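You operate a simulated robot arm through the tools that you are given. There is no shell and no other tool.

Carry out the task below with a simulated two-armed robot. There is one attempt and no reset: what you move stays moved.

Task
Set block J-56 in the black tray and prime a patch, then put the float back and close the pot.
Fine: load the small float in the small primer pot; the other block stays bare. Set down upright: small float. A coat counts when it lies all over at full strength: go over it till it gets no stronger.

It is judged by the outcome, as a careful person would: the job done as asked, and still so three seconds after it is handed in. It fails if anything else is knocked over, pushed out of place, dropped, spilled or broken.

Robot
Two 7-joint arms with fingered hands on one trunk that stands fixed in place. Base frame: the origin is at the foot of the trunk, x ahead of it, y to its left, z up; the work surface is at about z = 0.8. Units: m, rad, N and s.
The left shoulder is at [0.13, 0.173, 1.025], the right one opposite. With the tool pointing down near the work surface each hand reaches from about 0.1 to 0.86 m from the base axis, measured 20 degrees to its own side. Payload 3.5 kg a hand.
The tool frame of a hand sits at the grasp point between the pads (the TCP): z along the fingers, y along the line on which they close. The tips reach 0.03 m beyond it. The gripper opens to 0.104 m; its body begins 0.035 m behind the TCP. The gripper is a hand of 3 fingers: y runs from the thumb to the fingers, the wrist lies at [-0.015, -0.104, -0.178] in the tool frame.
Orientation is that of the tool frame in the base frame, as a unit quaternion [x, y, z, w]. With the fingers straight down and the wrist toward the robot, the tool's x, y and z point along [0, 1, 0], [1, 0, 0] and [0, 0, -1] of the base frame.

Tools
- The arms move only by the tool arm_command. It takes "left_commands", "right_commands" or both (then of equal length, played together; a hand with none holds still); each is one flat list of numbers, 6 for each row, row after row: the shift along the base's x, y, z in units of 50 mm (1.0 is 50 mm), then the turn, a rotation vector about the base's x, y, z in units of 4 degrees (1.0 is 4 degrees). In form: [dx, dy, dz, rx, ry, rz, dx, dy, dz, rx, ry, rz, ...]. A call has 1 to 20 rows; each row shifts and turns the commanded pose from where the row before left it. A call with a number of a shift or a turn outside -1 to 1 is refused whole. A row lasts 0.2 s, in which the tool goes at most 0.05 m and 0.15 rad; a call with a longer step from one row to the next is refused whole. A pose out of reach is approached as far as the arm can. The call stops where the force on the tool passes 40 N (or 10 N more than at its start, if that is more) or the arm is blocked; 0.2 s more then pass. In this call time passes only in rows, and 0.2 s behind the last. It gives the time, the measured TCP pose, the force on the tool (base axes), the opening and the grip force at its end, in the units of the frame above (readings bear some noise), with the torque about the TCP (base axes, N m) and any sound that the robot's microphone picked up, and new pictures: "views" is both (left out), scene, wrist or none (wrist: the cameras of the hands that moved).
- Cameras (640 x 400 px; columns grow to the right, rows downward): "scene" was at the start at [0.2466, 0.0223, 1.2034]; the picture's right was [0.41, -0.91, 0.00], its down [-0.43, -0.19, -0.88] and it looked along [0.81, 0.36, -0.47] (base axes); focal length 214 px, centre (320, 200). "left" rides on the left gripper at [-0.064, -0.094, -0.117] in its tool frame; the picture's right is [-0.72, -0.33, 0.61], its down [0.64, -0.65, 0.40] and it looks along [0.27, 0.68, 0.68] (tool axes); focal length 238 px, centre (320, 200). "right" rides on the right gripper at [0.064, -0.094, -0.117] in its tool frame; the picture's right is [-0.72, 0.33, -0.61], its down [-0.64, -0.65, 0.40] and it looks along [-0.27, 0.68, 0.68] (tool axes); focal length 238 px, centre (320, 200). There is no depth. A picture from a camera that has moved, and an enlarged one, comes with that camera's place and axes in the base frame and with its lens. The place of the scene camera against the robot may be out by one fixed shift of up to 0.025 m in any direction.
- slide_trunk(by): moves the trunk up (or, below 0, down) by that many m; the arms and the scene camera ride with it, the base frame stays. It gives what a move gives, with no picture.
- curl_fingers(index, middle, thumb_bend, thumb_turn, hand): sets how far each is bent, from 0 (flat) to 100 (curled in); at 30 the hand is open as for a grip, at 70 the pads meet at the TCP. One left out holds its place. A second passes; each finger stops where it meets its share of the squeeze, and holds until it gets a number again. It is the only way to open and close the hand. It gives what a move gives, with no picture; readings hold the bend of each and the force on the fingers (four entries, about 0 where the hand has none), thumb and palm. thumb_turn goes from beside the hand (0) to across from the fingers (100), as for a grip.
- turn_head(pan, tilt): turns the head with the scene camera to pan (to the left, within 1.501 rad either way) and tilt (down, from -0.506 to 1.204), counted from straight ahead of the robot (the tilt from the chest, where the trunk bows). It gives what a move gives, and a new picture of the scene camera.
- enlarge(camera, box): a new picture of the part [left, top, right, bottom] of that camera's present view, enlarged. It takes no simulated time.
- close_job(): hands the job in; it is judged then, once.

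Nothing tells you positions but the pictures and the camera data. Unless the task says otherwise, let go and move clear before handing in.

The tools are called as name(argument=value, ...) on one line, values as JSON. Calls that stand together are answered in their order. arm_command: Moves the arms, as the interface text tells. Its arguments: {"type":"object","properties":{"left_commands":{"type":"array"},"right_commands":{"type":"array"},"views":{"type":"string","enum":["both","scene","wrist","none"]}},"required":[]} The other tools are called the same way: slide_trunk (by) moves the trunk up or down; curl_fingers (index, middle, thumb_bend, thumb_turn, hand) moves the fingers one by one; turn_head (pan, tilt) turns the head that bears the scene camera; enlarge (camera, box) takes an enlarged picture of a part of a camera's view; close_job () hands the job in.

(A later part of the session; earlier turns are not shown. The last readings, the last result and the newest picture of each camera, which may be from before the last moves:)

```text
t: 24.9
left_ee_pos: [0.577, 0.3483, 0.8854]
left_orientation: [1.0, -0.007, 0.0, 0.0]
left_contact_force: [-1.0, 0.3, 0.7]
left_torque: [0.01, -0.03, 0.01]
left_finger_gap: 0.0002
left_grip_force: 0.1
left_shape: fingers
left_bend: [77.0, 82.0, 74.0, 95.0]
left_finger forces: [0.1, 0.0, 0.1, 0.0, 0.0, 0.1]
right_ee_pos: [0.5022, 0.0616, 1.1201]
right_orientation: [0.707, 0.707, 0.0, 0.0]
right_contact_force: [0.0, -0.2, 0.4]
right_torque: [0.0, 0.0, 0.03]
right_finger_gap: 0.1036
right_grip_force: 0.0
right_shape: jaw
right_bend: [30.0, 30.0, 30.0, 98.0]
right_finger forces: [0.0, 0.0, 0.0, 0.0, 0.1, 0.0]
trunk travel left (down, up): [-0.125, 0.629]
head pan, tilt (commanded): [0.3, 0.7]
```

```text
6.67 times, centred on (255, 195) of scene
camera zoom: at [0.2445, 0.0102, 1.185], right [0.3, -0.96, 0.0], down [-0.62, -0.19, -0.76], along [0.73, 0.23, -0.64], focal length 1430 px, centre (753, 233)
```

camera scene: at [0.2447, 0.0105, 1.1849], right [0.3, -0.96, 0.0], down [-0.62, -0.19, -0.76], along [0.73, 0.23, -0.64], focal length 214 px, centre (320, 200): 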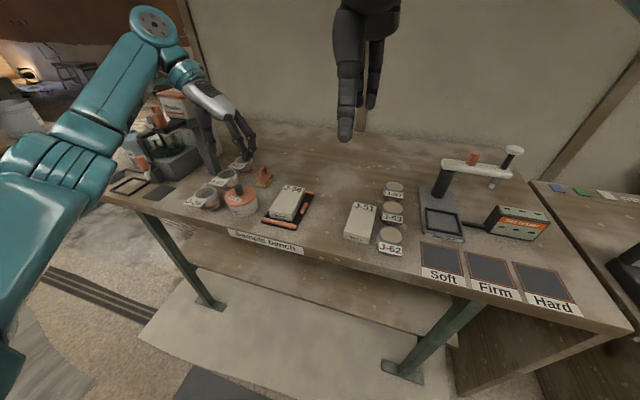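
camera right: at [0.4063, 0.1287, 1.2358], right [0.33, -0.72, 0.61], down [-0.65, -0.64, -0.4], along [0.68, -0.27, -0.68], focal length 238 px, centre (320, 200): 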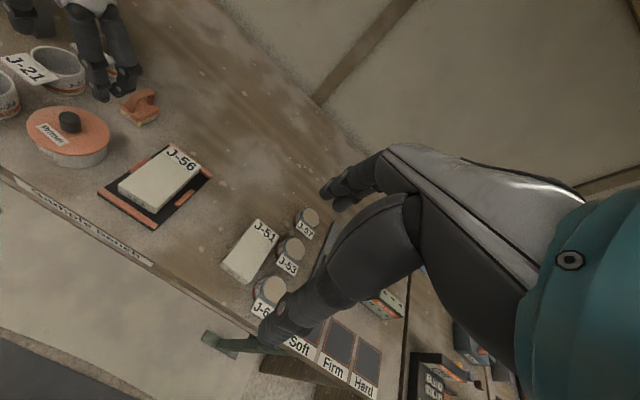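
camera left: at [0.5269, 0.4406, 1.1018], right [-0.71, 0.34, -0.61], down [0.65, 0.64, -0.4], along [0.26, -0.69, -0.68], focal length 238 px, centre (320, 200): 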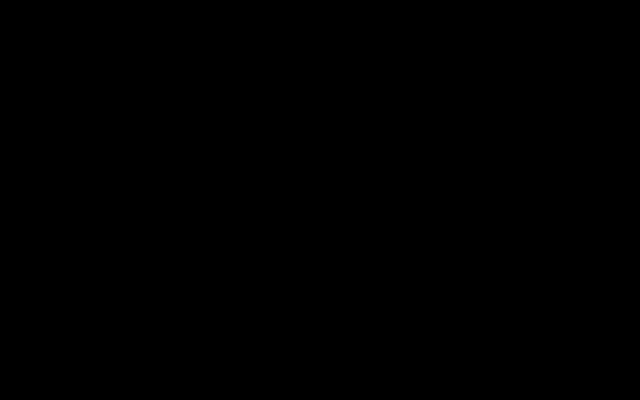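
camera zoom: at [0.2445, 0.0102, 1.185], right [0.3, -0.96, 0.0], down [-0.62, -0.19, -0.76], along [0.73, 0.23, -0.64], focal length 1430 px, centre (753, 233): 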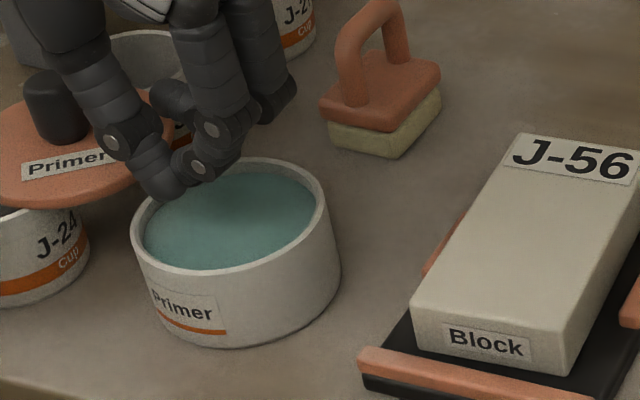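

The squeeze slipped the lid off sideways; it now seems to rest on the cups to the left. I'll look carefully before doing anything.

enlarge(camera="scene", box=[170, 140, 290, 230])

turn_head(pan=0.6, tilt=0.6)

enlarge(camera="scene", box=[220, 130, 400, 270])

enlarge(camera="right", box=[0, 30, 130, 150])

```text
4.44 times, centred on (230, 185) of scene
camera zoom: at [0.2445, 0.0102, 1.185], right [0.3, -0.96, 0.0], down [-0.62, -0.19, -0.76], along [0.73, 0.23, -0.64], focal length 953 px, centre (720, 267)
```

zoom: 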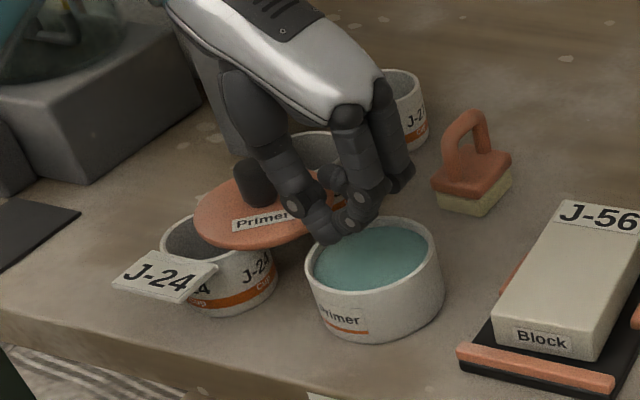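

```text
t: 25.7
left_ee_pos: [0.5775, 0.3483, 0.8852]
left_orientation: [1.0, -0.008, 0.0, 0.0]
left_contact_force: [-0.8, -0.5, 0.6]
left_torque: [-0.02, 0.0, 0.0]
left_finger_gap: 0.0002
left_grip_force: 0.1
left_shape: fingers
left_bend: [77.0, 82.0, 74.0, 95.0]
left_finger forces: [0.0, 0.0, 0.0, 0.0, 0.1, 0.0]
right_ee_pos: [0.5015, 0.0628, 1.1206]
right_orientation: [0.707, 0.707, 0.0, 0.0]
right_contact_force: [0.2, -0.1, 0.0]
right_torque: [0.02, 0.01, 0.02]
right_finger_gap: 0.1038
right_grip_force: 0.1
right_shape: jaw
right_bend: [30.0, 30.0, 30.0, 98.0]
right_finger forces: [0.0, 0.0, 0.0, 0.0, 0.0, 0.0]
trunk travel left (down, up): [-0.125, 0.629]
head pan, tilt (commanded): [0.6, 0.6]
camera scene: at [0.2363, 0.035, 1.1936], right [0.56, -0.83, 0.0], down [-0.47, -0.32, -0.82], along [0.68, 0.47, -0.57], focal length 214 px, centre (320, 200)
```

scene: 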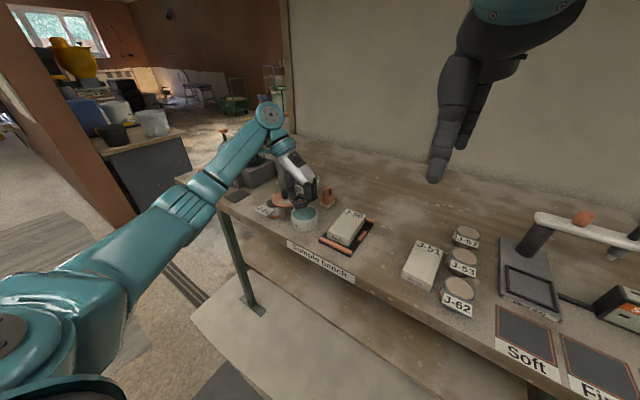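

```text
2.86 times, centred on (310, 200) of scene
camera zoom: at [0.2363, 0.035, 1.1936], right [0.56, -0.83, 0.0], down [-0.47, -0.32, -0.82], along [0.68, 0.47, -0.57], focal length 613 px, centre (349, 200)
```

zoom: 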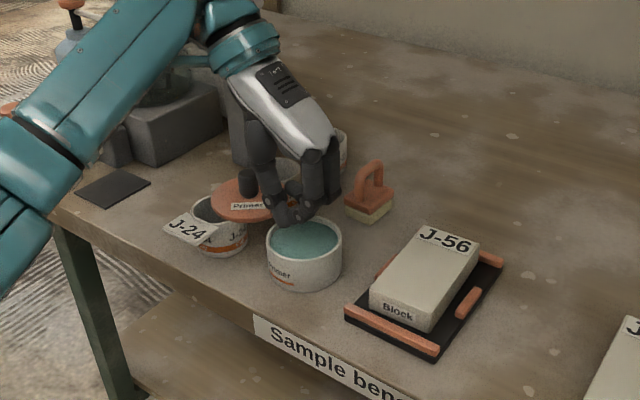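

```text
3.33 times, centred on (65, 90) of right
camera zoom: at [0.4058, 0.128, 1.2361], right [0.33, -0.72, 0.61], down [-0.65, -0.64, -0.4], along [0.68, -0.27, -0.68], focal length 794 px, centre (1170, 567)
```

zoom: 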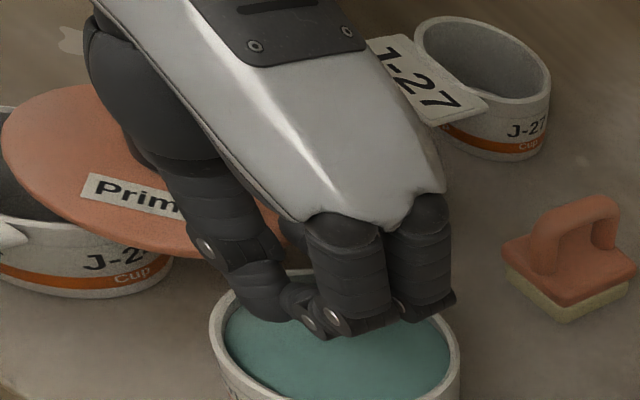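

The lid lies upright, bridging the J-24 and J-21 cups, and the cups look unmoved. I'll withdraw the hand slowly straight up, watching forces.

arm_command(left_commands=[0, 0, 0.1, 0, 0, 0, 0, 0, 0.1, 0, 0, 0, 0, 0, 0.1, 0, 0, 0], views="none")

enlarge(camera="scene", box=[250, 150, 350, 250])

enlarge(camera="right", box=[0, 30, 130, 150])

```text
t: 26.5
left_ee_pos: [0.5791, 0.3491, 0.8994]
left_orientation: [1.0, -0.008, 0.0, 0.0]
left_contact_force: [-0.7, 0.3, 0.1]
left_torque: [0.0, 0.01, -0.02]
left_finger_gap: 0.0
left_grip_force: 0.1
left_shape: fingers
left_bend: [77.0, 82.0, 74.0, 95.0]
left_finger forces: [0.1, 0.0, 0.0, 0.0, 0.0, 0.0]
right_ee_pos: [0.5004, 0.0624, 1.1189]
right_orientation: [0.707, 0.707, 0.0, 0.0]
right_contact_force: [-0.3, -0.8, 0.8]
right_torque: [0.0, 0.05, -0.01]
right_finger_gap: 0.1036
right_grip_force: 0.0
right_shape: jaw
right_bend: [30.0, 30.0, 30.0, 98.0]
right_finger forces: [0.0, 0.0, 0.1, 0.1, 0.0, 0.1]
trunk travel left (down, up): [-0.125, 0.629]
head pan, tilt (commanded): [0.6, 0.6]
```

```text
4.00 times, centred on (300, 200) of scene
camera zoom: at [0.2363, 0.035, 1.1936], right [0.56, -0.83, 0.0], down [-0.47, -0.32, -0.83], along [0.68, 0.47, -0.56], focal length 858 px, centre (400, 200)
```

zoom: 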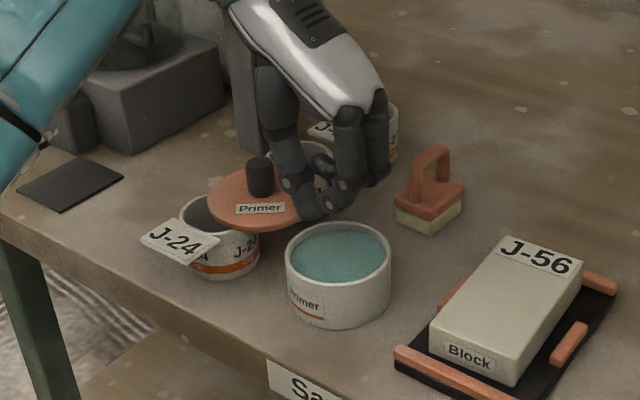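

```text
3.33 times, centred on (65, 90) of right
camera zoom: at [0.4058, 0.1279, 1.2361], right [0.33, -0.72, 0.61], down [-0.65, -0.64, -0.4], along [0.68, -0.27, -0.68], focal length 794 px, centre (1170, 567)
```

zoom: 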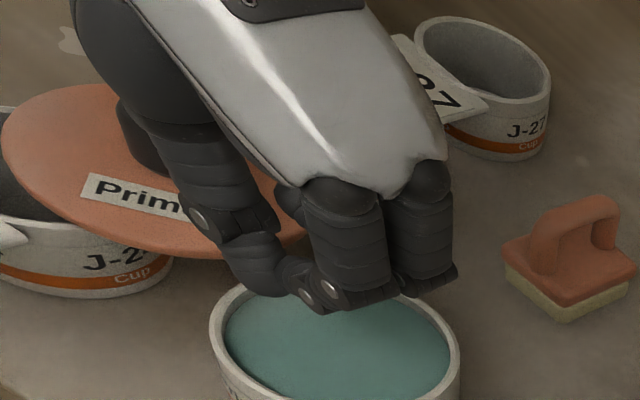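

The lid stays put. Continuing up and away.

arm_command(left_commands=[0, -0.1, 0.2, 0, 0, 0, 0, -0.2, 0.4, 0, 0, 0, 0, -0.2, 0.6, 0, 0, 0, 0, 0, 0.8, 0, 0, 0, 0.4, 0, 0.4, 0, 0, 0, 0.6, 0, 0, 0, 0, 0], views="both")

enlarge(camera="scene", box=[250, 150, 350, 250])

enlarge(camera="right", box=[0, 30, 130, 150])

```text
t: 27.9
left_ee_pos: [0.628, 0.3239, 1.0185]
left_orientation: [1.0, -0.008, 0.002, -0.001]
left_contact_force: [0.6, -1.0, 0.2]
left_torque: [0.0, 0.03, 0.01]
left_finger_gap: 0.0
left_grip_force: 0.0
left_shape: fingers
left_bend: [77.0, 82.0, 74.0, 95.0]
left_finger forces: [0.0, 0.0, 0.0, 0.0, 0.0, 0.1]
right_ee_pos: [0.5012, 0.0633, 1.1177]
right_orientation: [0.707, 0.707, 0.0, 0.0]
right_contact_force: [0.2, 0.2, -0.5]
right_torque: [0.02, -0.01, 0.01]
right_finger_gap: 0.1035
right_grip_force: 0.1
right_shape: jaw
right_bend: [30.0, 30.0, 30.0, 98.0]
right_finger forces: [0.0, 0.0, 0.0, 0.0, 0.1, 0.1]
trunk travel left (down, up): [-0.125, 0.629]
head pan, tilt (commanded): [0.6, 0.6]
camera scene: at [0.2363, 0.0346, 1.1936], right [0.56, -0.83, 0.0], down [-0.47, -0.32, -0.83], along [0.68, 0.47, -0.56], focal length 214 px, centre (320, 200)
camera left: at [0.566, 0.4199, 1.1365], right [-0.71, 0.34, -0.61], down [0.65, 0.64, -0.4], along [0.26, -0.69, -0.68], focal length 238 px, centre (320, 200)
```

scene: 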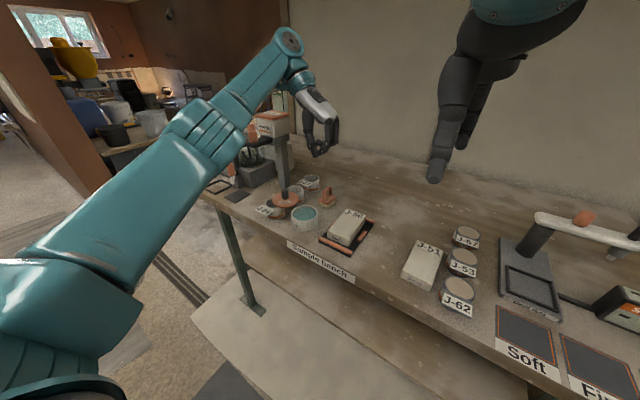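
left: 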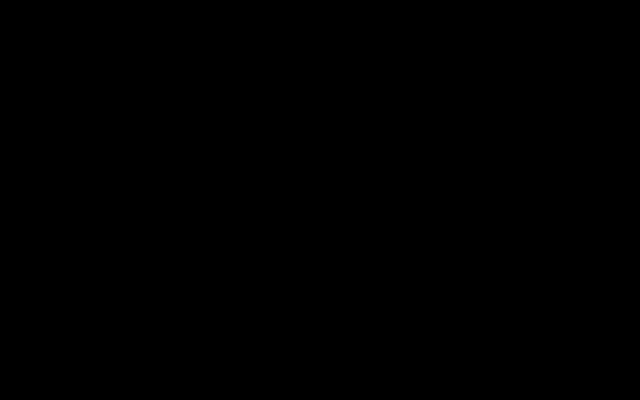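

```text
4.00 times, centred on (300, 200) of scene
camera zoom: at [0.2363, 0.0346, 1.1936], right [0.56, -0.83, 0.0], down [-0.47, -0.32, -0.83], along [0.68, 0.47, -0.56], focal length 858 px, centre (400, 200)
```

zoom: 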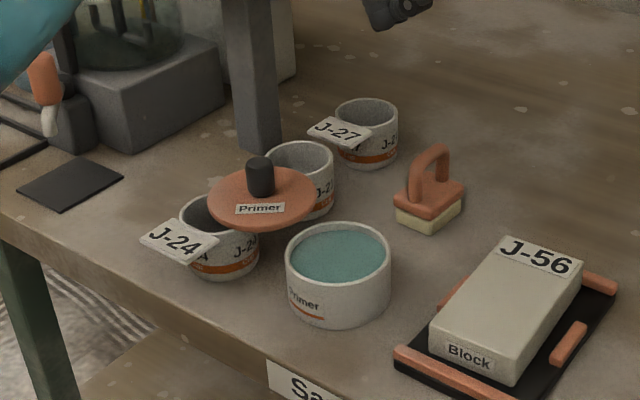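

```text
3.33 times, centred on (65, 90) of right
camera zoom: at [0.4058, 0.1275, 1.2361], right [0.33, -0.72, 0.61], down [-0.65, -0.64, -0.4], along [0.68, -0.27, -0.68], focal length 794 px, centre (1170, 567)
```

zoom: 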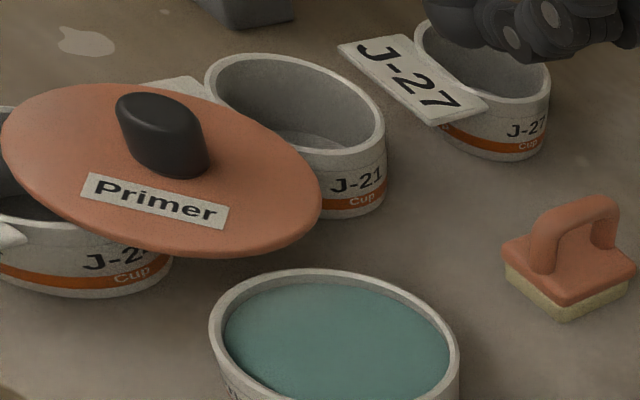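

The lid lies level across two cup rims, knob near (0.587, 0.418). To grip it better than last time, I'll open the hand in the air and check how thumb and fingers line up.

curl_fingers(hand="left", index=56, middle=56, thumb_bend=56, thumb_turn=100)

turn_head(pan=0.45, tilt=0.5)

enlarge(camera="scene", box=[270, 110, 350, 190])

enlarge(camera="right", box=[60, 0, 190, 110])

```text
t: 28.9
left_ee_pos: [0.6286, 0.3266, 1.0181]
left_orientation: [1.0, -0.008, 0.0, 0.0]
left_contact_force: [0.6, -0.2, 0.5]
left_torque: [-0.02, 0.01, -0.01]
left_finger_gap: 0.0357
left_grip_force: 0.0
left_shape: fingers
left_bend: [56.0, 56.0, 56.0, 100.0]
left_finger forces: [0.0, 0.1, 0.0, 0.0, 0.1, 0.0]
right_ee_pos: [0.5024, 0.0632, 1.1205]
right_orientation: [0.707, 0.707, 0.001, 0.0]
right_contact_force: [0.2, -0.9, 0.2]
right_torque: [-0.03, 0.04, 0.01]
right_finger_gap: 0.104
right_grip_force: 0.0
right_shape: jaw
right_bend: [30.0, 30.0, 30.0, 98.0]
right_finger forces: [0.0, 0.0, 0.0, 0.0, 0.0, 0.0]
trunk travel left (down, up): [-0.125, 0.629]
head pan, tilt (commanded): [0.6, 0.6]
```

```text
t: 29.6
left_ee_pos: [0.6282, 0.3254, 1.0198]
left_orientation: [1.0, -0.008, 0.0, 0.0]
left_contact_force: [-0.6, -0.6, -0.2]
left_torque: [0.02, -0.02, 0.02]
left_finger_gap: 0.0356
left_grip_force: 0.0
left_shape: fingers
left_bend: [56.0, 56.0, 56.0, 100.0]
left_finger forces: [0.1, 0.0, 0.1, 0.0, 0.1, 0.0]
right_ee_pos: [0.5007, 0.0624, 1.1182]
right_orientation: [0.707, 0.707, 0.0, 0.001]
right_contact_force: [0.3, -0.6, 0.9]
right_torque: [-0.04, -0.01, 0.03]
right_finger_gap: 0.1035
right_grip_force: 0.0
right_shape: jaw
right_bend: [30.0, 30.0, 30.0, 98.0]
right_finger forces: [0.0, 0.0, 0.1, 0.0, 0.1, 0.0]
trunk travel left (down, up): [-0.125, 0.629]
head pan, tilt (commanded): [0.45, 0.499]
camera scene: at [0.2452, 0.0247, 1.2027], right [0.44, -0.9, 0.0], down [-0.43, -0.21, -0.88], along [0.79, 0.38, -0.48], focal length 214 px, centre (320, 200)
```

scene: 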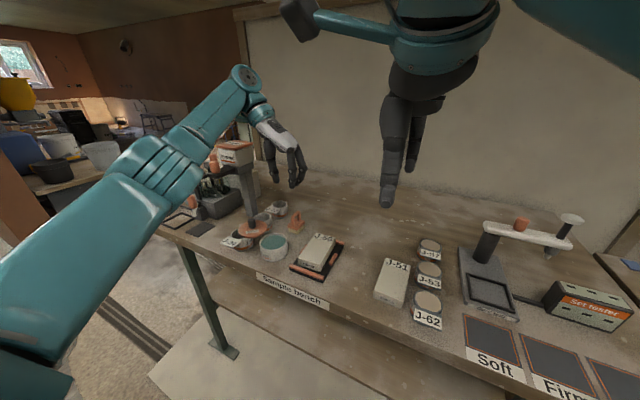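

```text
5.00 times, centred on (310, 150) of scene
camera zoom: at [0.2452, 0.0247, 1.2027], right [0.44, -0.9, 0.0], down [-0.43, -0.21, -0.88], along [0.79, 0.38, -0.48], focal length 1072 px, centre (370, 450)
```

zoom: 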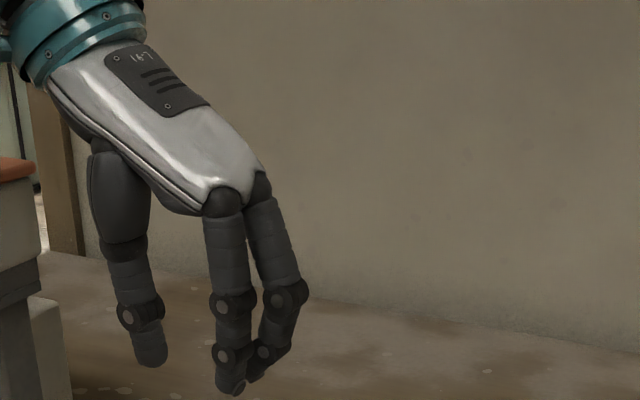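

```text
3.64 times, centred on (125, 55) of right
camera zoom: at [0.4058, 0.128, 1.2361], right [0.33, -0.72, 0.61], down [-0.65, -0.64, -0.4], along [0.68, -0.27, -0.68], focal length 867 px, centre (1029, 727)
```

zoom: 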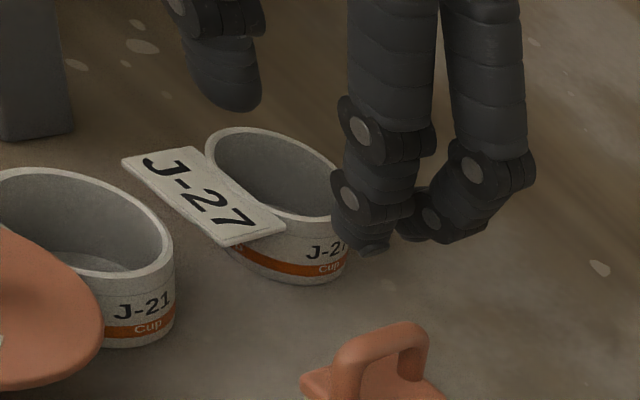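

With thumb_turn at 100 the thumb lines up midway between the two fingers. I'll measure the lid's knob precisely from both cameras.

enlarge(camera="right", box=[0, 40, 100, 110])

enlarge(camera="scene", box=[215, 195, 295, 265])

```text
5.71 times, centred on (50, 75) of right
camera zoom: at [0.4058, 0.128, 1.2361], right [0.33, -0.72, 0.61], down [-0.65, -0.64, -0.4], along [0.68, -0.27, -0.68], focal length 1362 px, centre (1863, 914)
```

zoom: 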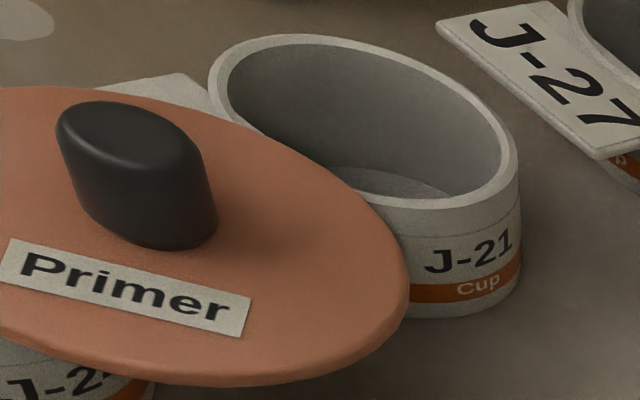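

```text
5.71 times, centred on (255, 230) of scene
camera zoom: at [0.2452, 0.0247, 1.2027], right [0.44, -0.9, 0.0], down [-0.43, -0.21, -0.88], along [0.79, 0.38, -0.48], focal length 1226 px, centre (691, 29)
```

zoom: 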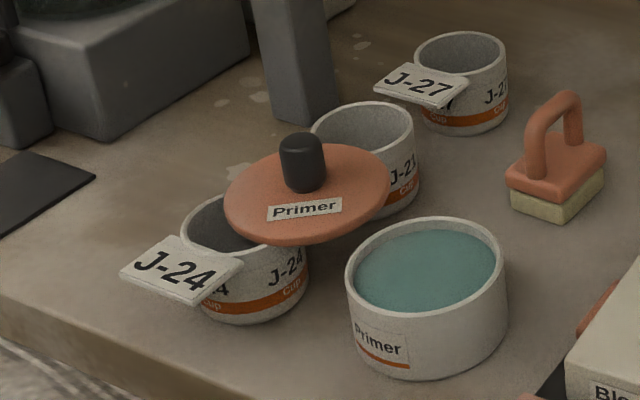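

To locate the knob precisely I'll shift the right camera 8 cm left for a second accurate viewpoint.

arm_command(right_commands=[-0.2, 0.5, 0, 0, 0, 0, -0.2, 0.5, 0, 0, 0, 0, -0.2, 0.6, 0, 0, 0, 0], views="none")

enlarge(camera="right", box=[20, 40, 140, 140])

enlarge(camera="right", box=[0, 0, 320, 200])

```text
t: 30.4
left_ee_pos: [0.6299, 0.3257, 1.0192]
left_orientation: [1.0, -0.008, -0.001, 0.0]
left_contact_force: [0.7, -0.1, -0.5]
left_torque: [-0.01, -0.01, 0.04]
left_finger_gap: 0.0355
left_grip_force: 0.0
left_shape: fingers
left_bend: [56.0, 56.0, 56.0, 100.0]
left_finger forces: [0.0, 0.1, 0.1, 0.0, 0.1, 0.0]
right_ee_pos: [0.4708, 0.142, 1.1184]
right_orientation: [0.707, 0.707, 0.0, 0.0]
right_contact_force: [-0.3, 0.3, 0.0]
right_torque: [0.0, 0.0, 0.01]
right_finger_gap: 0.1035
right_grip_force: 0.1
right_shape: jaw
right_bend: [30.0, 30.0, 30.0, 98.0]
right_finger forces: [0.0, 0.0, 0.0, 0.0, 0.0, 0.0]
trunk travel left (down, up): [-0.125, 0.629]
head pan, tilt (commanded): [0.45, 0.499]
```

```text
4.00 times, centred on (80, 90) of right
camera zoom: at [0.3757, 0.2075, 1.2353], right [0.33, -0.72, 0.61], down [-0.65, -0.64, -0.4], along [0.68, -0.27, -0.68], focal length 953 px, centre (1280, 640)
```

zoom: 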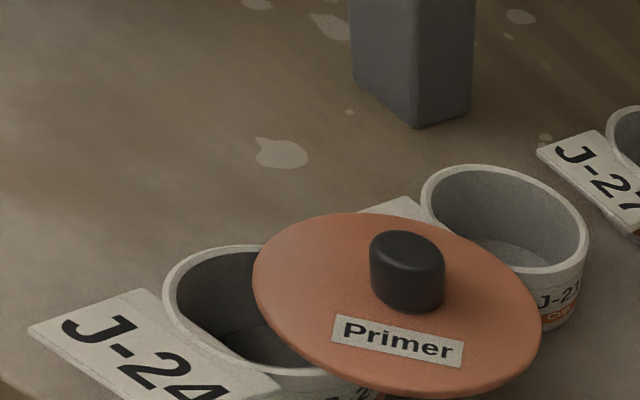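

```text
2.00 times, centred on (160, 100) of right
camera zoom: at [0.3757, 0.2075, 1.2353], right [0.33, -0.72, 0.61], down [-0.65, -0.64, -0.4], along [0.68, -0.27, -0.68], focal length 477 px, centre (640, 400)
```

zoom: 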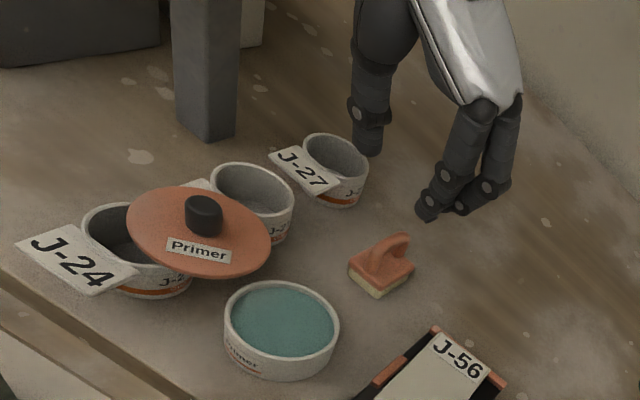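

Two accurate views agree: the knob top is at (0.592, 0.427, 0.874), lid top z≈0.850. I'll turn the left hand so its wrist points back toward the robot (clear of the dispenser) and hover over the knob.

arm_command(left_commands=[-0.0487, 0.1357, -0.052, 0, 0, 1, -0.0487, 0.1357, -0.052, 0, 0, 1, -0.0487, 0.1357, -0.052, 0, 0, 1, -0.0487, 0.1357, -0.052, 0, 0, 1, -0.0487, 0.1357, -0.052, 0, 0, 1, -0.0487, 0.1357, -0.052, 0, 0, 1, -0.0487, 0.1357, -0.052, 0, 0, 1, -0.0487, 0.1357, -0.052, 0, 0, 1, -0.0487, 0.1357, -0.052, 0, 0, 1, -0.0487, 0.1357, -0.052, 0, 0, 1, -0.0487, 0.1357, -0.052, 0, 0, 1, -0.0487, 0.1357, -0.052, 0, 0, 1, -0.0487, 0.1357, -0.052, 0, 0, 1, -0.0487, 0.1357, -0.052, 0, 0, 1, -0.0487, 0.1357, -0.052, 0, 0, 1], views="none")

curl_fingers(hand="left", index=50, middle=50, thumb_bend=50, thumb_turn=100)

enlarge(camera="right", box=[20, 0, 200, 140])

enlarge(camera="scene", box=[180, 110, 340, 260])

```text
t: 33.6
left_ee_pos: [0.5928, 0.4256, 0.9808]
left_orientation: [0.87, 0.493, 0.0, 0.0]
left_contact_force: [0.2, -0.1, -0.2]
left_torque: [0.0, 0.01, 0.01]
left_finger_gap: 0.0358
left_grip_force: 0.1
left_shape: fingers
left_bend: [56.0, 56.0, 56.0, 100.0]
left_finger forces: [0.1, 0.0, 0.0, 0.1, 0.1, 0.0]
right_ee_pos: [0.4711, 0.1416, 1.1178]
right_orientation: [0.707, 0.707, 0.0, 0.0]
right_contact_force: [0.5, 0.4, 0.1]
right_torque: [-0.01, -0.01, -0.03]
right_finger_gap: 0.1039
right_grip_force: 0.0
right_shape: jaw
right_bend: [30.0, 30.0, 30.0, 98.0]
right_finger forces: [0.0, 0.1, 0.1, 0.0, 0.0, 0.1]
trunk travel left (down, up): [-0.125, 0.629]
head pan, tilt (commanded): [0.45, 0.499]
```

```text
t: 34.6
left_ee_pos: [0.5925, 0.4263, 0.9817]
left_orientation: [0.87, 0.493, -0.001, 0.0]
left_contact_force: [0.1, 0.3, -0.1]
left_torque: [-0.02, -0.02, -0.02]
left_finger_gap: 0.0517
left_grip_force: 0.0
left_shape: fingers
left_bend: [50.0, 50.0, 50.0, 100.0]
left_finger forces: [0.0, 0.0, 0.0, 0.0, 0.0, 0.0]
right_ee_pos: [0.4717, 0.1423, 1.1194]
right_orientation: [0.707, 0.707, 0.0, 0.0]
right_contact_force: [0.4, -0.7, 0.3]
right_torque: [0.0, 0.0, 0.03]
right_finger_gap: 0.1038
right_grip_force: 0.0
right_shape: jaw
right_bend: [30.0, 30.0, 30.0, 98.0]
right_finger forces: [0.0, 0.1, 0.1, 0.0, 0.1, 0.1]
trunk travel left (down, up): [-0.125, 0.629]
head pan, tilt (commanded): [0.45, 0.499]
```

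```text
2.86 times, centred on (110, 70) of right
camera zoom: at [0.3759, 0.207, 1.2353], right [0.33, -0.72, 0.61], down [-0.65, -0.64, -0.4], along [0.68, -0.27, -0.68], focal length 681 px, centre (920, 571)
```

zoom: 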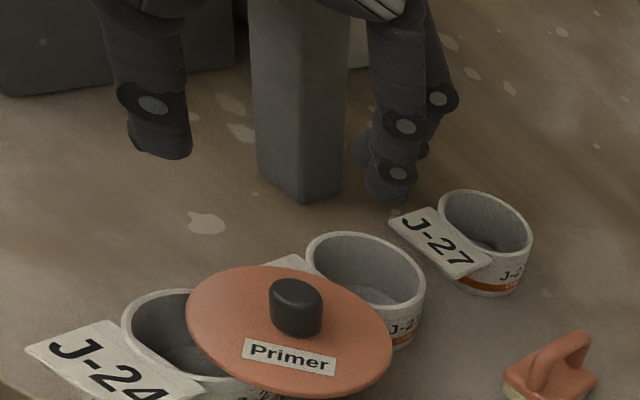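

```text
2.67 times, centred on (260, 185) of scene
camera zoom: at [0.2453, 0.0247, 1.2027], right [0.44, -0.9, 0.0], down [-0.43, -0.21, -0.88], along [0.79, 0.38, -0.48], focal length 572 px, centre (480, 240)
```

zoom: 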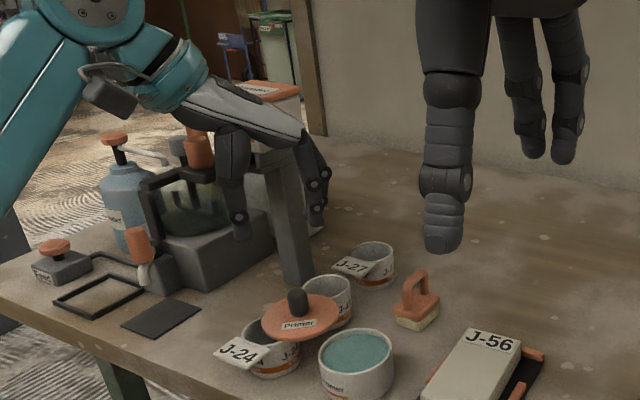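

The knob sits right below the midpoint of the open hand. Descending in steps.

arm_command(left_commands=[0, 0.02, -0.5, 0, 0, 0, 0, 0, -0.5, 0, 0, 0, 0, 0, -0.3, 0, 0, 0], views="none")

enlarge(camera="right", box=[20, 20, 160, 140])

enlarge(camera="scene", box=[210, 160, 310, 260])

```text
t: 35.4
left_ee_pos: [0.5922, 0.4263, 0.9166]
left_orientation: [0.87, 0.494, 0.0, 0.0]
left_contact_force: [-0.1, 0.2, 0.4]
left_torque: [0.03, 0.02, 0.02]
left_finger_gap: 0.0514
left_grip_force: 0.1
left_shape: fingers
left_bend: [50.0, 50.0, 50.0, 100.0]
left_finger forces: [0.1, 0.0, 0.0, 0.1, 0.0, 0.1]
right_ee_pos: [0.4712, 0.1419, 1.12]
right_orientation: [0.707, 0.707, 0.0, 0.001]
right_contact_force: [0.0, -0.1, 0.5]
right_torque: [-0.02, 0.03, 0.01]
right_finger_gap: 0.1038
right_grip_force: 0.1
right_shape: jaw
right_bend: [30.0, 30.0, 30.0, 98.0]
right_finger forces: [0.1, 0.1, 0.0, 0.0, 0.0, 0.0]
trunk travel left (down, up): [-0.125, 0.629]
head pan, tilt (commanded): [0.45, 0.499]
```

```text
3.33 times, centred on (90, 80) of right
camera zoom: at [0.3759, 0.207, 1.2352], right [0.33, -0.72, 0.61], down [-0.65, -0.64, -0.4], along [0.68, -0.27, -0.68], focal length 794 px, centre (1087, 600)
```

zoom: 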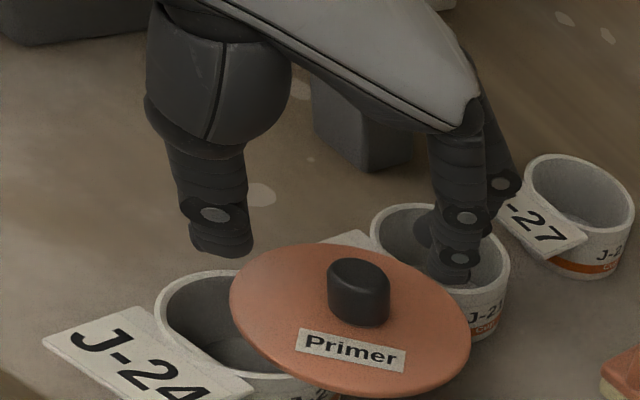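

```text
4.00 times, centred on (260, 210) of scene
camera zoom: at [0.2453, 0.0247, 1.2027], right [0.44, -0.9, 0.0], down [-0.43, -0.21, -0.88], along [0.79, 0.38, -0.48], focal length 858 px, centre (560, 160)
```

zoom: 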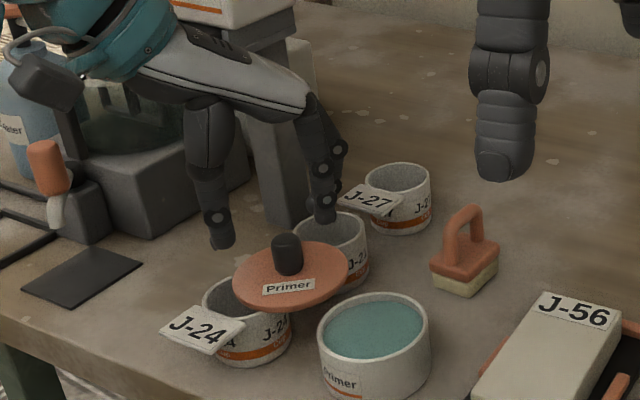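

arm_command(left_commands=[0.01, 0.02, -0.3, 0, 0, 0, 0, 0, -0.3, 0, 0, 0], views="none")

enlarge(camera="right", box=[20, 20, 160, 140])

enlarge(camera="scene", box=[210, 160, 310, 260])

```text
t: 36.0
left_ee_pos: [0.5929, 0.4273, 0.8853]
left_orientation: [0.87, 0.493, 0.0, 0.001]
left_contact_force: [-0.3, 0.0, 2.1]
left_torque: [0.02, -0.07, 0.0]
left_finger_gap: 0.0513
left_grip_force: 0.8
left_shape: fingers
left_bend: [50.0, 50.0, 50.0, 100.0]
left_finger forces: [0.0, 1.6, 0.0, 0.1, 0.0, 0.0]
right_ee_pos: [0.4701, 0.1419, 1.1182]
right_orientation: [0.707, 0.707, 0.0, 0.001]
right_contact_force: [0.5, -0.3, 0.2]
right_torque: [-0.01, 0.01, 0.01]
right_finger_gap: 0.1038
right_grip_force: 0.1
right_shape: jaw
right_bend: [30.0, 30.0, 30.0, 98.0]
right_finger forces: [0.0, 0.1, 0.0, 0.0, 0.1, 0.1]
trunk travel left (down, up): [-0.125, 0.629]
head pan, tilt (commanded): [0.45, 0.499]
```

```text
3.33 times, centred on (90, 80) of right
camera zoom: at [0.3756, 0.2068, 1.2355], right [0.33, -0.72, 0.61], down [-0.65, -0.64, -0.4], along [0.68, -0.27, -0.68], focal length 794 px, centre (1087, 600)
```

zoom: 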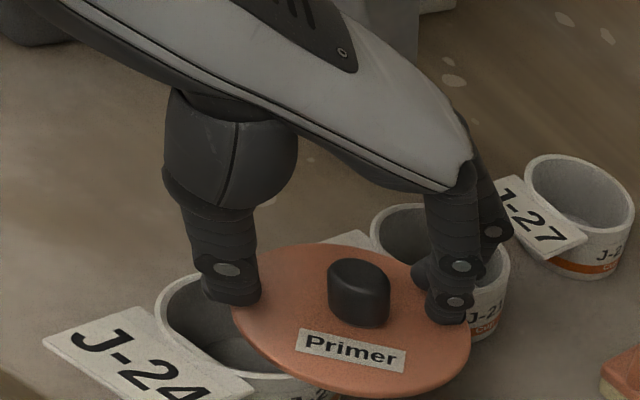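

```text
4.00 times, centred on (260, 210) of scene
camera zoom: at [0.245, 0.0246, 1.2028], right [0.44, -0.9, 0.0], down [-0.43, -0.21, -0.88], along [0.79, 0.38, -0.48], focal length 858 px, centre (560, 160)
```

zoom: 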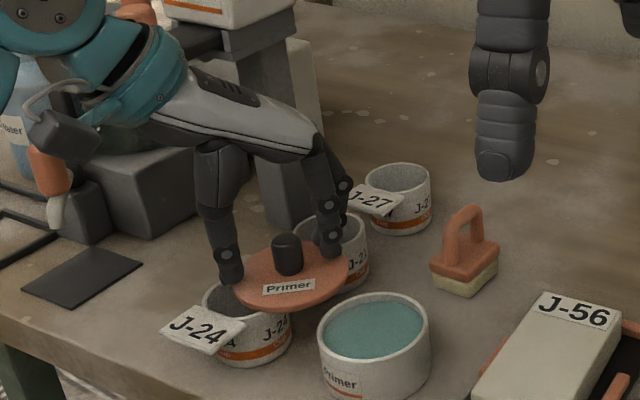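

The middle finger just touches (2 N); I'll rise 3 mm and then close gently in stages.

arm_command(left_commands=[0, 0, 0.06, 0, 0, 0], views="none")

curl_fingers(hand="left", index=60, middle=60, thumb_bend=60)

enlarge(camera="right", box=[40, 50, 140, 140])

enlarge(camera="scene", box=[225, 190, 295, 250])

```text
t: 36.4
left_ee_pos: [0.5925, 0.429, 0.8887]
left_orientation: [0.87, 0.494, 0.0, 0.0]
left_contact_force: [-0.1, 0.2, -0.3]
left_torque: [-0.01, 0.03, 0.01]
left_finger_gap: 0.0513
left_grip_force: 0.1
left_shape: fingers
left_bend: [50.0, 50.0, 50.0, 100.0]
left_finger forces: [0.0, 0.0, 0.1, 0.1, 0.0, 0.0]
right_ee_pos: [0.4703, 0.1421, 1.1188]
right_orientation: [0.707, 0.707, 0.0, 0.0]
right_contact_force: [0.7, 0.0, 0.7]
right_torque: [0.01, -0.02, -0.02]
right_finger_gap: 0.1037
right_grip_force: 0.0
right_shape: jaw
right_bend: [30.0, 30.0, 30.0, 98.0]
right_finger forces: [0.1, 0.0, 0.0, 0.1, 0.1, 0.1]
trunk travel left (down, up): [-0.125, 0.629]
head pan, tilt (commanded): [0.45, 0.499]
```

```text
t: 37.4
left_ee_pos: [0.5931, 0.4284, 0.8901]
left_orientation: [0.87, 0.493, 0.001, 0.0]
left_contact_force: [0.2, 0.4, -0.9]
left_torque: [-0.03, -0.03, -0.01]
left_finger_gap: 0.0267
left_grip_force: 0.0
left_shape: fingers
left_bend: [60.0, 60.0, 60.0, 100.0]
left_finger forces: [0.1, 0.1, 0.1, 0.0, 0.0, 0.1]
right_ee_pos: [0.4713, 0.1412, 1.1197]
right_orientation: [0.707, 0.707, 0.0, 0.0]
right_contact_force: [-0.3, -0.5, 0.1]
right_torque: [0.02, 0.03, -0.01]
right_finger_gap: 0.1036
right_grip_force: 0.1
right_shape: jaw
right_bend: [30.0, 30.0, 30.0, 98.0]
right_finger forces: [0.0, 0.0, 0.0, 0.0, 0.0, 0.1]
trunk travel left (down, up): [-0.125, 0.629]
head pan, tilt (commanded): [0.45, 0.499]
```

```text
4.44 times, centred on (90, 95) of right
camera zoom: at [0.3759, 0.207, 1.2353], right [0.33, -0.72, 0.61], down [-0.65, -0.64, -0.4], along [0.68, -0.27, -0.68], focal length 1059 px, centre (1342, 667)
```

zoom: 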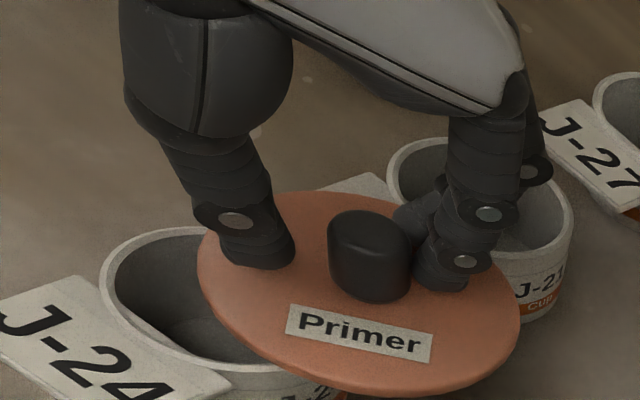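

```text
6.67 times, centred on (260, 220) of scene
camera zoom: at [0.2453, 0.0247, 1.2027], right [0.44, -0.9, 0.0], down [-0.43, -0.21, -0.88], along [0.79, 0.38, -0.48], focal length 1430 px, centre (720, 67)
```

zoom: 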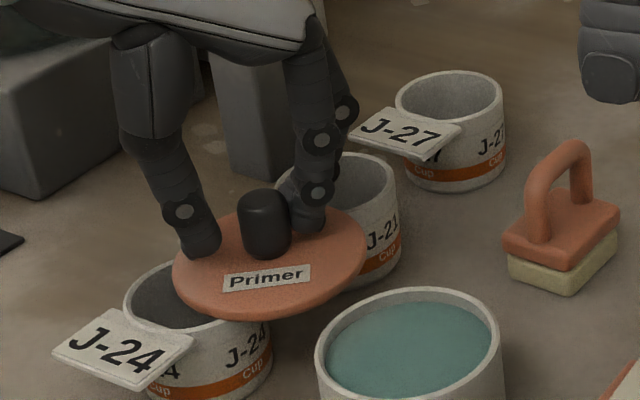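

The knob is well lined up but nearer to the fingers than the thumb; I'll shift 4 mm to centre it, then close fully.

arm_command(left_commands=[0.07, -0.042, 0, 0, 0, 0], views="none")

curl_fingers(hand="left", index=66, middle=66, thumb_bend=68)

enlarge(camera="right", box=[40, 50, 140, 140])

enlarge(camera="scene", box=[225, 190, 295, 250])

```text
t: 37.8
left_ee_pos: [0.5963, 0.4253, 0.8896]
left_orientation: [0.87, 0.493, 0.0, 0.0]
left_contact_force: [0.0, 1.6, -0.2]
left_torque: [0.01, -0.01, -0.03]
left_finger_gap: 0.0267
left_grip_force: 0.0
left_shape: fingers
left_bend: [60.0, 60.0, 60.0, 100.0]
left_finger forces: [0.0, 0.0, 0.0, 0.1, 0.0, 0.0]
right_ee_pos: [0.4715, 0.1425, 1.1189]
right_orientation: [0.707, 0.707, 0.0, 0.0]
right_contact_force: [0.5, 0.2, 0.7]
right_torque: [0.01, 0.05, 0.0]
right_finger_gap: 0.1037
right_grip_force: 0.0
right_shape: jaw
right_bend: [30.0, 30.0, 30.0, 98.0]
right_finger forces: [0.0, 0.0, 0.0, 0.1, 0.0, 0.0]
trunk travel left (down, up): [-0.125, 0.629]
head pan, tilt (commanded): [0.45, 0.499]
```

```text
t: 38.8
left_ee_pos: [0.5966, 0.4258, 0.8892]
left_orientation: [0.87, 0.493, 0.0, 0.0]
left_contact_force: [0.6, -0.9, -0.2]
left_torque: [0.0, 0.0, 0.01]
left_finger_gap: 0.0162
left_grip_force: 2.4
left_shape: fingers
left_bend: [63.0, 66.0, 65.0, 100.0]
left_finger forces: [2.5, 0.0, 0.1, 0.1, 2.6, 0.0]
right_ee_pos: [0.4708, 0.1417, 1.1185]
right_orientation: [0.707, 0.707, 0.001, 0.0]
right_contact_force: [1.0, 0.6, 0.3]
right_torque: [0.02, -0.01, 0.02]
right_finger_gap: 0.1034
right_grip_force: 0.0
right_shape: jaw
right_bend: [30.0, 30.0, 30.0, 98.0]
right_finger forces: [0.0, 0.1, 0.0, 0.0, 0.0, 0.0]
trunk travel left (down, up): [-0.125, 0.629]
head pan, tilt (commanded): [0.45, 0.499]
```

```text
4.44 times, centred on (90, 95) of right
camera zoom: at [0.3759, 0.207, 1.2353], right [0.33, -0.72, 0.61], down [-0.65, -0.64, -0.4], along [0.68, -0.27, -0.68], focal length 1059 px, centre (1342, 667)
```

zoom: 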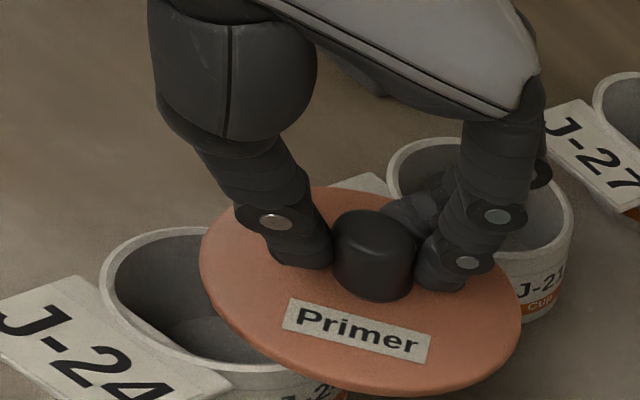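

```text
6.67 times, centred on (260, 220) of scene
camera zoom: at [0.2453, 0.0247, 1.2027], right [0.44, -0.9, 0.0], down [-0.43, -0.21, -0.88], along [0.79, 0.38, -0.48], focal length 1430 px, centre (720, 67)
```

zoom: 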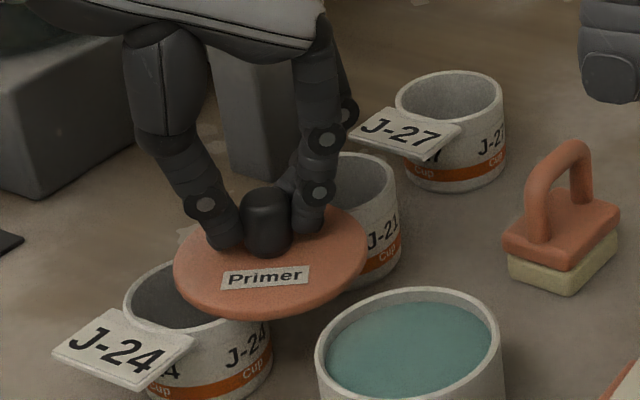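

Only thumb and index touch so far. I'll reopen slightly and shift 5 mm so the knob sits between index and middle.

curl_fingers(hand="left", index=58, middle=58, thumb_bend=60)

arm_command(left_commands=[-0.052, -0.086, 0, 0, 0, 0], views="none")

curl_fingers(hand="left", index=66, middle=66, thumb_bend=68)

enlarge(camera="right", box=[40, 50, 140, 140])

enlarge(camera="scene", box=[225, 190, 295, 250])

```text
t: 39.8
left_ee_pos: [0.5963, 0.4262, 0.8903]
left_orientation: [0.87, 0.493, 0.0, 0.0]
left_contact_force: [-0.1, -1.4, -0.2]
left_torque: [-0.02, -0.01, 0.01]
left_finger_gap: 0.0298
left_grip_force: 0.0
left_shape: fingers
left_bend: [57.0, 57.0, 60.0, 100.0]
left_finger forces: [0.0, 0.1, 0.0, 0.0, 0.0, 0.0]
right_ee_pos: [0.4722, 0.1414, 1.1192]
right_orientation: [0.708, 0.707, 0.0, 0.0]
right_contact_force: [-0.4, 0.1, -0.2]
right_torque: [0.0, 0.0, 0.01]
right_finger_gap: 0.1037
right_grip_force: 0.1
right_shape: jaw
right_bend: [30.0, 30.0, 30.0, 98.0]
right_finger forces: [0.1, 0.0, 0.0, 0.0, 0.0, 0.0]
trunk travel left (down, up): [-0.125, 0.629]
head pan, tilt (commanded): [0.45, 0.499]
```

```text
t: 40.2
left_ee_pos: [0.5928, 0.4208, 0.8907]
left_orientation: [0.87, 0.493, 0.0, 0.0]
left_contact_force: [-0.3, -0.7, 0.2]
left_torque: [-0.01, 0.01, -0.01]
left_finger_gap: 0.0295
left_grip_force: 0.1
left_shape: fingers
left_bend: [57.0, 57.0, 60.0, 100.0]
left_finger forces: [0.0, 0.1, 0.0, 0.0, 0.0, 0.1]
right_ee_pos: [0.4713, 0.142, 1.1181]
right_orientation: [0.707, 0.707, 0.0, 0.001]
right_contact_force: [-0.1, -0.4, -0.7]
right_torque: [0.01, -0.03, -0.02]
right_finger_gap: 0.1038
right_grip_force: 0.0
right_shape: jaw
right_bend: [30.0, 30.0, 30.0, 98.0]
right_finger forces: [0.0, 0.0, 0.0, 0.1, 0.0, 0.0]
trunk travel left (down, up): [-0.125, 0.629]
head pan, tilt (commanded): [0.45, 0.499]
```

```text
t: 41.2
left_ee_pos: [0.5936, 0.4219, 0.8903]
left_orientation: [0.87, 0.493, -0.001, 0.0]
left_contact_force: [0.6, 0.0, 0.4]
left_torque: [0.03, -0.05, 0.04]
left_finger_gap: 0.0145
left_grip_force: 2.6
left_shape: fingers
left_bend: [64.0, 64.0, 66.0, 100.0]
left_finger forces: [1.4, 1.5, 0.1, 0.0, 2.9, 0.1]
right_ee_pos: [0.4711, 0.1422, 1.1193]
right_orientation: [0.707, 0.707, 0.001, 0.0]
right_contact_force: [0.4, -0.3, 0.1]
right_torque: [-0.01, 0.0, 0.0]
right_finger_gap: 0.104
right_grip_force: 0.2
right_shape: jaw
right_bend: [30.0, 30.0, 30.0, 98.0]
right_finger forces: [0.0, 0.0, 0.0, 0.1, 0.1, 0.1]
trunk travel left (down, up): [-0.125, 0.629]
head pan, tilt (commanded): [0.45, 0.499]
```

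```text
4.44 times, centred on (90, 95) of right
camera zoom: at [0.3759, 0.207, 1.2353], right [0.33, -0.72, 0.61], down [-0.65, -0.64, -0.4], along [0.68, -0.27, -0.68], focal length 1059 px, centre (1342, 667)
```

zoom: 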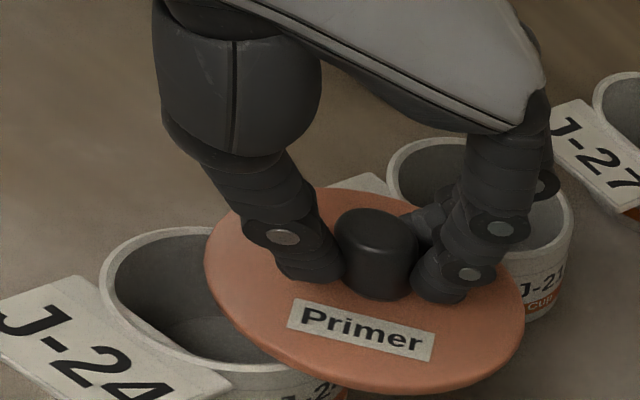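

```text
6.67 times, centred on (260, 220) of scene
camera zoom: at [0.2453, 0.0247, 1.2027], right [0.44, -0.9, 0.0], down [-0.43, -0.21, -0.88], along [0.79, 0.38, -0.48], focal length 1430 px, centre (720, 67)
```

zoom: 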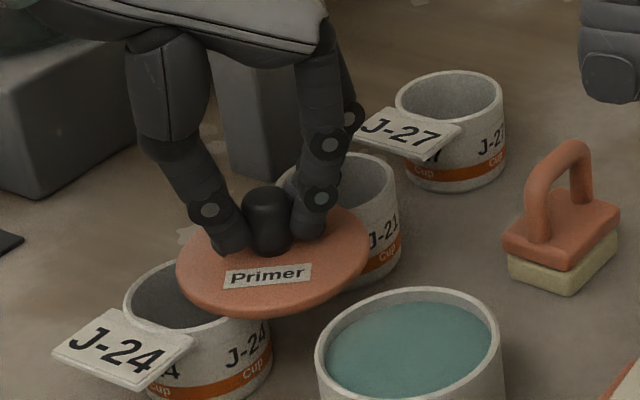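

All three digits now share the load evenly. I'll squeeze more in a small step.

curl_fingers(hand="left", index=70, middle=70, thumb_bend=72)

enlarge(camera="right", box=[40, 50, 140, 140])

enlarge(camera="scene", box=[225, 190, 295, 250])

```text
t: 42.2
left_ee_pos: [0.5942, 0.4222, 0.8895]
left_orientation: [0.87, 0.493, -0.001, 0.0]
left_contact_force: [0.0, -0.4, -0.4]
left_torque: [0.02, 0.04, 0.02]
left_finger_gap: 0.013
left_grip_force: 6.9
left_shape: fingers
left_bend: [65.0, 66.0, 66.0, 100.0]
left_finger forces: [3.4, 3.8, 0.0, 0.0, 7.3, 0.1]
right_ee_pos: [0.4706, 0.1424, 1.1188]
right_orientation: [0.707, 0.707, 0.001, 0.001]
right_contact_force: [0.1, 0.0, 0.8]
right_torque: [-0.01, 0.01, 0.0]
right_finger_gap: 0.1037
right_grip_force: 0.1
right_shape: jaw
right_bend: [30.0, 30.0, 30.0, 98.0]
right_finger forces: [0.1, 0.1, 0.0, 0.0, 0.1, 0.0]
trunk travel left (down, up): [-0.125, 0.629]
head pan, tilt (commanded): [0.45, 0.499]
```

```text
4.44 times, centred on (90, 95) of right
camera zoom: at [0.3759, 0.207, 1.2353], right [0.33, -0.72, 0.61], down [-0.65, -0.64, -0.4], along [0.68, -0.27, -0.68], focal length 1059 px, centre (1342, 667)
```

zoom: 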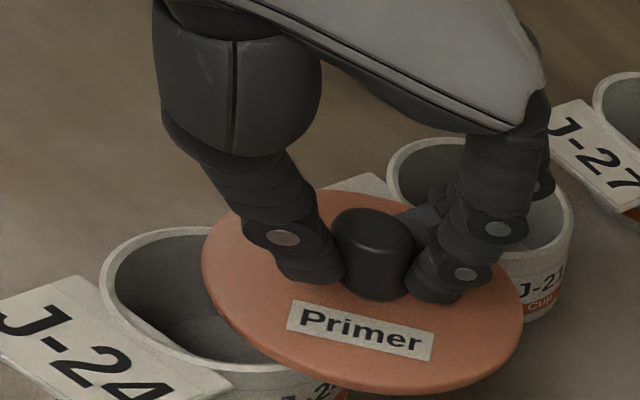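

```text
6.67 times, centred on (260, 220) of scene
camera zoom: at [0.2453, 0.0247, 1.2027], right [0.44, -0.9, 0.0], down [-0.43, -0.21, -0.88], along [0.79, 0.38, -0.48], focal length 1430 px, centre (720, 67)
```

zoom: 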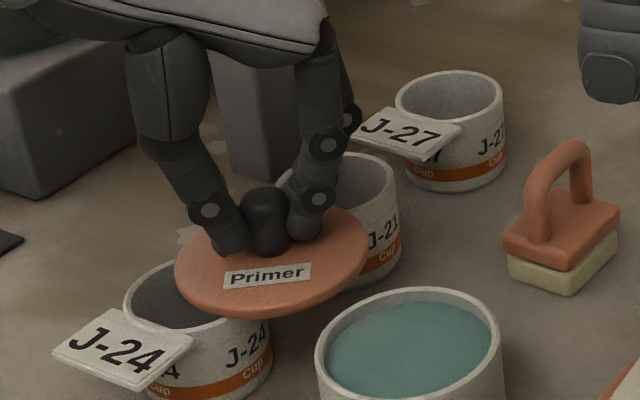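

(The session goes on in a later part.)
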